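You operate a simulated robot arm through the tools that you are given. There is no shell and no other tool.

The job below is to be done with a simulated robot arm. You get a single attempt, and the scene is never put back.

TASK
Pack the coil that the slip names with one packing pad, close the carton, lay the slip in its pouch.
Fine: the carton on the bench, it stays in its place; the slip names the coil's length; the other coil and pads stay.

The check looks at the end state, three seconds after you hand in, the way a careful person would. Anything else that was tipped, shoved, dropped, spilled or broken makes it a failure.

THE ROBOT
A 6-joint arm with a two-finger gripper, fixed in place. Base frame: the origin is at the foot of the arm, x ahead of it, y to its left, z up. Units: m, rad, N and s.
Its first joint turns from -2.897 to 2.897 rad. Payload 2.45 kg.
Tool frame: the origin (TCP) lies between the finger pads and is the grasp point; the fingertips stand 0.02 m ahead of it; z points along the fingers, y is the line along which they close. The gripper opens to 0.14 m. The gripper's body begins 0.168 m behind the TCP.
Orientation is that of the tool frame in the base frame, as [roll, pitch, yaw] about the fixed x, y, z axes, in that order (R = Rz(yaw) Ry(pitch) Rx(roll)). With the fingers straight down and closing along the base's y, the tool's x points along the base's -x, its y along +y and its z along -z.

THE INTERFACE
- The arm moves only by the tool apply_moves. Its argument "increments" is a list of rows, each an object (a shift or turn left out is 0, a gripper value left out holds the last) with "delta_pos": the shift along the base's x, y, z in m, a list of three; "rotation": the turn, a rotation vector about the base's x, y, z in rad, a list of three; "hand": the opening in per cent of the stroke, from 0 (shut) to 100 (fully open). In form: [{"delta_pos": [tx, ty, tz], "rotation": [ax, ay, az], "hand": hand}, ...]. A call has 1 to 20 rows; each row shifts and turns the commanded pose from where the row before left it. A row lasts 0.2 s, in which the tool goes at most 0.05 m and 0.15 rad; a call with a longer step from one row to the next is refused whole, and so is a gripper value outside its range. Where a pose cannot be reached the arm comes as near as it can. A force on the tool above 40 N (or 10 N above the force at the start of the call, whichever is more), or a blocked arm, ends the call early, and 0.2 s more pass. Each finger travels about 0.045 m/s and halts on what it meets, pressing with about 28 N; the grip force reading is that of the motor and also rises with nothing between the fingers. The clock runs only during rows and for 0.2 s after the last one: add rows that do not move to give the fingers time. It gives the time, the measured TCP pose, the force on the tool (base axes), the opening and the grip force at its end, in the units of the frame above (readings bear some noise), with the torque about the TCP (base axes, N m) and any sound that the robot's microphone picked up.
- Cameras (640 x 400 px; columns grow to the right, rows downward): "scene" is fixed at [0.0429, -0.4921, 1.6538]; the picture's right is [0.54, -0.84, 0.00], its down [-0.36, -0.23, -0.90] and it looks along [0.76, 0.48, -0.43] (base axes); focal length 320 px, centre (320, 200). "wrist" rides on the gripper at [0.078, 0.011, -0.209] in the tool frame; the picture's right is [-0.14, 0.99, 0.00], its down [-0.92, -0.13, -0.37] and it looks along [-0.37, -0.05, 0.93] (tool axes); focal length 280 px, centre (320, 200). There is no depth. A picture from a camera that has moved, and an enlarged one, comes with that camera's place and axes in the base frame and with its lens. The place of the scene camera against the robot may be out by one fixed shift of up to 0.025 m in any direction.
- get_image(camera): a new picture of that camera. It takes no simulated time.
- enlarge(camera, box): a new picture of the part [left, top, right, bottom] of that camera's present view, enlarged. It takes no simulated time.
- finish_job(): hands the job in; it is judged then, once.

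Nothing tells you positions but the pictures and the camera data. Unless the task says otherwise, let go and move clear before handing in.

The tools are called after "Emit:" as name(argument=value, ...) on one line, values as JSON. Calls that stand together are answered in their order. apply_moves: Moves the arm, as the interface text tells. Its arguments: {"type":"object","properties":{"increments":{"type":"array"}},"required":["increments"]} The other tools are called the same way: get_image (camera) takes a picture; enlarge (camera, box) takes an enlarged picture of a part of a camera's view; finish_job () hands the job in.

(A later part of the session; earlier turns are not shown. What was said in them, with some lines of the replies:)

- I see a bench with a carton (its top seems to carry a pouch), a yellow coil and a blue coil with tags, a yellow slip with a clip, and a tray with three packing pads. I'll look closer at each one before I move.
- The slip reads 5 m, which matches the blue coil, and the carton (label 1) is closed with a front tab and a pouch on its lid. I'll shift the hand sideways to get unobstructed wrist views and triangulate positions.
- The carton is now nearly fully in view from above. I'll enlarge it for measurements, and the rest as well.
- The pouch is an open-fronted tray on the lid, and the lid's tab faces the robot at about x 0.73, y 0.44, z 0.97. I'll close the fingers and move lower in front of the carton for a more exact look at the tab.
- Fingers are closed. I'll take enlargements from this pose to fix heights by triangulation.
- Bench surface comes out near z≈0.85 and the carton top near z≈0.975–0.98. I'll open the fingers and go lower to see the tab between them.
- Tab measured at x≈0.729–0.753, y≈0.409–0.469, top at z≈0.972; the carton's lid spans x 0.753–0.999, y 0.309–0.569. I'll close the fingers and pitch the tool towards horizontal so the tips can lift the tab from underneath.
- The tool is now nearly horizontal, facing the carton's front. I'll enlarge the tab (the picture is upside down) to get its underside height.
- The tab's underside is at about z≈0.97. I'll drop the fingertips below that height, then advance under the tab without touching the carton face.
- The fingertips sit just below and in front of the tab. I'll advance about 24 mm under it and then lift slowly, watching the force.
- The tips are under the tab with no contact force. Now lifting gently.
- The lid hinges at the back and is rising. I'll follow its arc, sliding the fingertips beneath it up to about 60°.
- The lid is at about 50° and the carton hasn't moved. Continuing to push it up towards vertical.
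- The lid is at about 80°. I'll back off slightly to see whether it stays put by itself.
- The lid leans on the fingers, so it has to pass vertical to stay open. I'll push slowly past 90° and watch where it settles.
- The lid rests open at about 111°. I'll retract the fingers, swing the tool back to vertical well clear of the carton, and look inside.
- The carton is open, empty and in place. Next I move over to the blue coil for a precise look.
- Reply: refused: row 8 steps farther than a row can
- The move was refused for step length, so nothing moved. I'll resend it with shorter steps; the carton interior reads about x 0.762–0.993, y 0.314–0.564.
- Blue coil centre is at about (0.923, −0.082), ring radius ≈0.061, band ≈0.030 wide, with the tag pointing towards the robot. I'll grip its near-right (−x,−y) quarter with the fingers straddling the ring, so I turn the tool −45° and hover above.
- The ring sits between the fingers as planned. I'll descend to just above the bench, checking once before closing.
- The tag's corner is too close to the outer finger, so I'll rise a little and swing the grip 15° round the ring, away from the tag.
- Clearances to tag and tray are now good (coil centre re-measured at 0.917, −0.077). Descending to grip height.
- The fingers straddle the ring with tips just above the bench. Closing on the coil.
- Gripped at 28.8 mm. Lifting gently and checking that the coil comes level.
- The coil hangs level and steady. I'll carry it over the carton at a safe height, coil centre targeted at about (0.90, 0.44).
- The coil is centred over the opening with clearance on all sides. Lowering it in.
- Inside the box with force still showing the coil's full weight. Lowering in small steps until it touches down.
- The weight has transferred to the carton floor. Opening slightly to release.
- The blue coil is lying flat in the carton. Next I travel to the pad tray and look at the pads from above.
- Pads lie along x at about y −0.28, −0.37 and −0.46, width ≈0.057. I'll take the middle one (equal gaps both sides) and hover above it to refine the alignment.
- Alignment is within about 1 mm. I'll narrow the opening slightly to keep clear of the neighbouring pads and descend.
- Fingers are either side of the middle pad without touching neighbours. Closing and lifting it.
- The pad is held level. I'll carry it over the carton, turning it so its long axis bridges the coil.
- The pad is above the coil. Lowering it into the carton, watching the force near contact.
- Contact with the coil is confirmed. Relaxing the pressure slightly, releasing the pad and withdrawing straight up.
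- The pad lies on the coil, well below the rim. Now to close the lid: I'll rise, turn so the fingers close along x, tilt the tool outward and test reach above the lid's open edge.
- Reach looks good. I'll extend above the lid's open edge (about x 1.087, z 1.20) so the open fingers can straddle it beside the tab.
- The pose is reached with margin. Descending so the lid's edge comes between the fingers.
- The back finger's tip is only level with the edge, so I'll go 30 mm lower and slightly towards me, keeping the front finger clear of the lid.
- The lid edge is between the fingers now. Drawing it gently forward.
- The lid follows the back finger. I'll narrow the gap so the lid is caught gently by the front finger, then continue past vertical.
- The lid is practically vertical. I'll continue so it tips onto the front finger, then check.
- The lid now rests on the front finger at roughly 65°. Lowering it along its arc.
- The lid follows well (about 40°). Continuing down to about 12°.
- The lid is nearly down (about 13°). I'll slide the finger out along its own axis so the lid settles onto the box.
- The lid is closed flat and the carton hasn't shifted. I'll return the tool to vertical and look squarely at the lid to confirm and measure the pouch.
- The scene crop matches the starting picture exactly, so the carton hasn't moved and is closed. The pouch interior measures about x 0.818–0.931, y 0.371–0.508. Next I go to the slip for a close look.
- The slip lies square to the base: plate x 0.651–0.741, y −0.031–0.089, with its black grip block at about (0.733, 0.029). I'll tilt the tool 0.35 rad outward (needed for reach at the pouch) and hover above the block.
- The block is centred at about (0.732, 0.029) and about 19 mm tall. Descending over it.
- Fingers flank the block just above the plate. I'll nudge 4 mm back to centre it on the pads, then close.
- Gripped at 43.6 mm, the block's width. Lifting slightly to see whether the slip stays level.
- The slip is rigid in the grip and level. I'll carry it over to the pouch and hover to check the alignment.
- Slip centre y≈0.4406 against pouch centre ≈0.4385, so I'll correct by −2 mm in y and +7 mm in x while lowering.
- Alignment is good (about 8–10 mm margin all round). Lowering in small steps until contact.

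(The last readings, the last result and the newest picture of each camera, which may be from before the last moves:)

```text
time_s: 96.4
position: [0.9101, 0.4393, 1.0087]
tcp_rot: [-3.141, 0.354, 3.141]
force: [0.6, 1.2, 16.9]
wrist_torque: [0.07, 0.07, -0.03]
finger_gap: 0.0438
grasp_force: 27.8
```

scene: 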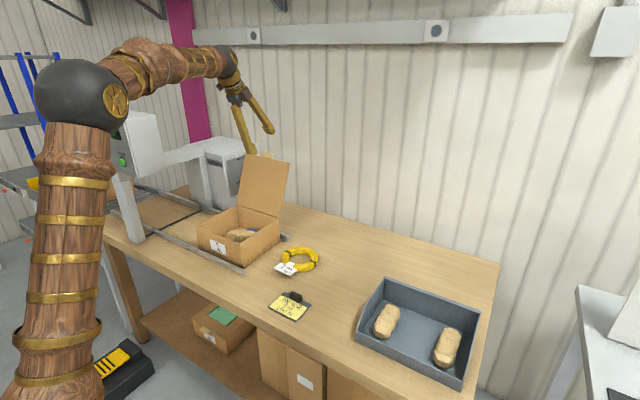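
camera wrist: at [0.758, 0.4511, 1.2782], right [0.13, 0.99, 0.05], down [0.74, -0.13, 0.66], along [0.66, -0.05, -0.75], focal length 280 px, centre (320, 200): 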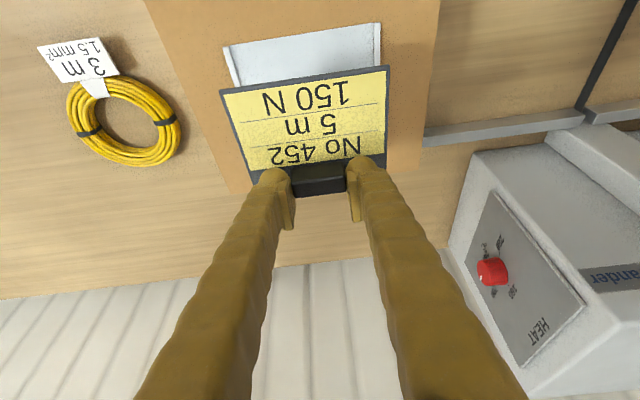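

Contact with the lid. Relieving the pressure by 2 mm, then opening slightly.

Emit:
apply_moves(increments=[{"delta_pos": [0, 0, 0.002]}, {"delta_pos": [0, 0, 0]}])

```text
time_s: 97.0
position: [0.9093, 0.4389, 1.0084]
tcp_rot: [-3.139, 0.349, -3.141]
force: [0.1, 0.0, 1.6]
wrist_torque: [0.08, -0.1, -0.02]
finger_gap: 0.0435
grasp_force: 27.6
```

Emit:
apply_moves(increments=[{"delta_pos": [0, 0, 0], "hand": 48}, {"delta_pos": [0, 0, 0]}, {"delta_pos": [0, 0, 0]}, {"delta_pos": [0, 0, 0]}])

Emit:
enlarge(camera="wrist", box=[210, 40, 430, 260])

Emit:
enlarge(camera="scene", box=[190, 180, 290, 260])

```text
time_s: 98.0
position: [0.9096, 0.4388, 1.01]
tcp_rot: [-3.141, 0.35, -3.141]
force: [-0.9, -0.3, 1.3]
wrist_torque: [0.01, -0.01, 0.01]
finger_gap: 0.0672
grasp_force: 0.1
```

```text
1.82 times, centred on (320, 150) of wrist
camera zoom: at [0.7644, 0.4481, 1.1799], right [0.13, 0.99, 0.05], down [0.74, -0.13, 0.66], along [0.66, -0.05, -0.75], focal length 510 px, centre (320, 291)
```

zoom: 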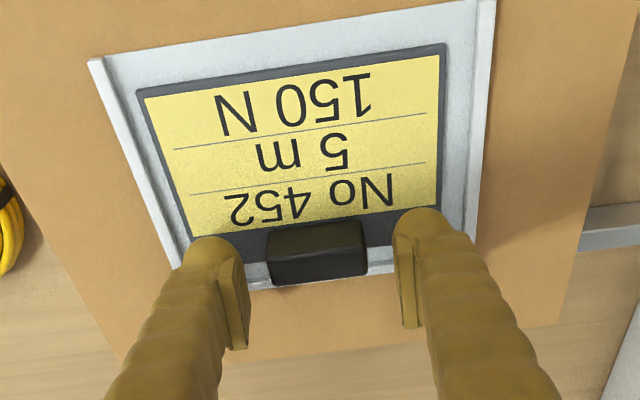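

```text
5.00 times, centred on (240, 220) of scene
camera zoom: at [0.0429, -0.4921, 1.6538], right [0.54, -0.84, 0.0], down [-0.36, -0.23, -0.9], along [0.76, 0.48, -0.43], focal length 1602 px, centre (720, 100)
```

zoom: 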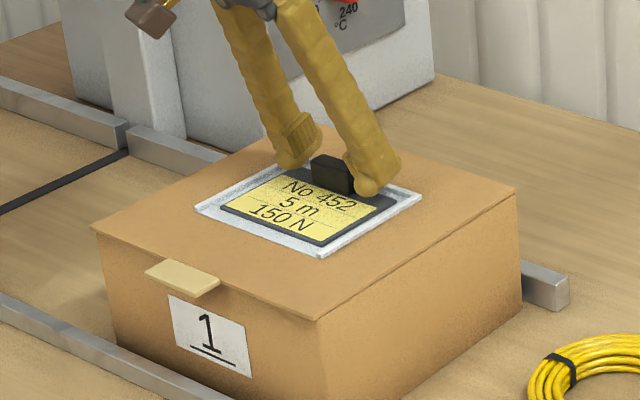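

The slip lies inside the pouch, released. Withdrawing straight up and then back, clear of everything.

Emit:
apply_moves(increments=[{"delta_pos": [0, 0, 0.01]}, {"delta_pos": [0, 0, 0.02]}, {"delta_pos": [0, 0, 0.03]}, {"delta_pos": [0, 0, 0.045]}, {"delta_pos": [0, 0, 0.045]}, {"delta_pos": [-0.03, 0, 0.035]}, {"delta_pos": [-0.04, 0, 0.02]}, {"delta_pos": [-0.045, 0, 0.02]}, {"delta_pos": [-0.045, -0.01, 0]}, {"delta_pos": [-0.04, -0.02, 0]}, {"delta_pos": [0, 0, 0]}])

Emit:
get_image(camera="wrist")

Emit:
get_image(camera="scene")

Emit:
enlarge(camera="scene", box=[180, 190, 300, 280])

Emit:
enlarge(camera="scene", box=[345, 265, 495, 395])

```text
time_s: 100.4
position: [0.7052, 0.4086, 1.2354]
tcp_rot: [-3.141, 0.35, 3.141]
force: [0.6, 0.1, 0.3]
wrist_torque: [0.01, 0.04, -0.01]
finger_gap: 0.067
grasp_force: 0.0
```

```text
taken
camera wrist: at [0.561, 0.4184, 1.407], right [0.13, 0.99, 0.05], down [0.74, -0.13, 0.66], along [0.66, -0.05, -0.75], focal length 280 px, centre (320, 200)
```

wrist: 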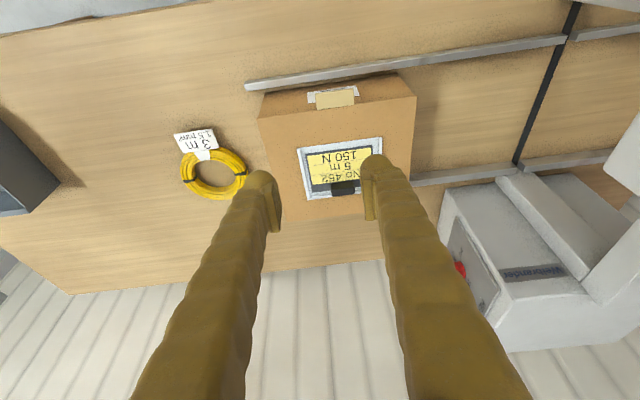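

```text
taken
```

scene: 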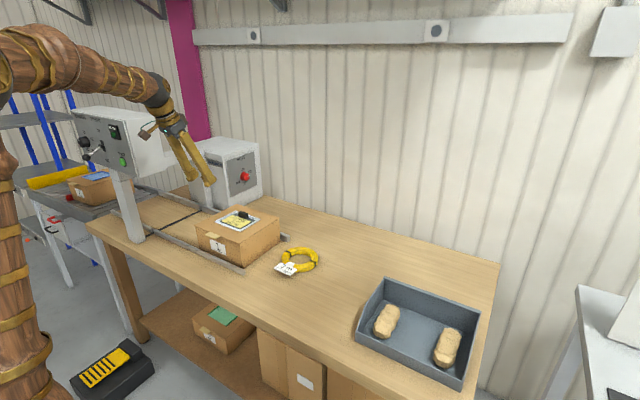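

```text
4.44 times, centred on (240, 235) of scene
camera zoom: at [0.0429, -0.4921, 1.6538], right [0.54, -0.84, 0.0], down [-0.36, -0.23, -0.9], along [0.76, 0.48, -0.43], focal length 1424 px, centre (676, 44)
```

zoom: 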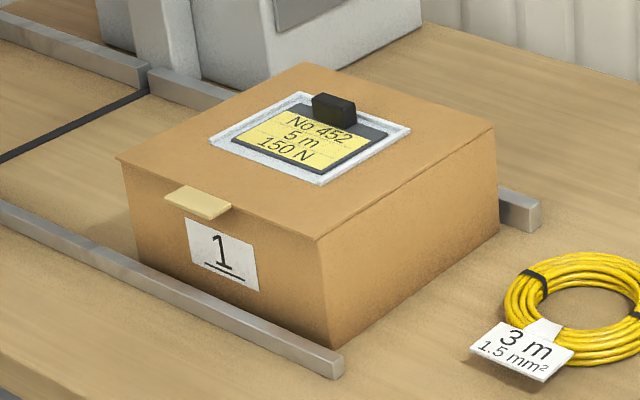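

```text
3.08 times, centred on (420, 330) of scene
camera zoom: at [0.0429, -0.4921, 1.6538], right [0.54, -0.84, 0.0], down [-0.36, -0.23, -0.9], along [0.76, 0.48, -0.43], focal length 986 px, centre (12, -200)
```

zoom: 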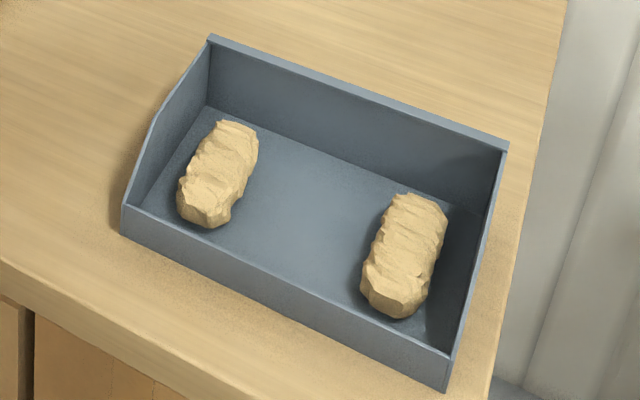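

The carton is closed in its original place with the slip lying flat in its pouch. The yellow coil, the tray and the other two pads match their starting positions, and the hand is empty and clear, so I'm handing in.

Emit:
finish_job()

```text
The job is handed in.
```

The job is handed in. The slip named the 5 m coil, so the blue coil is in the carton with one packing pad laid on top of it. The lid is closed and the slip lies flat in its pouch.

In the last pictures the carton, the yellow 3 m coil, the tray and the other two pads all match where they started. The gripper is empty and clear of everything. I don't have the result of the check.
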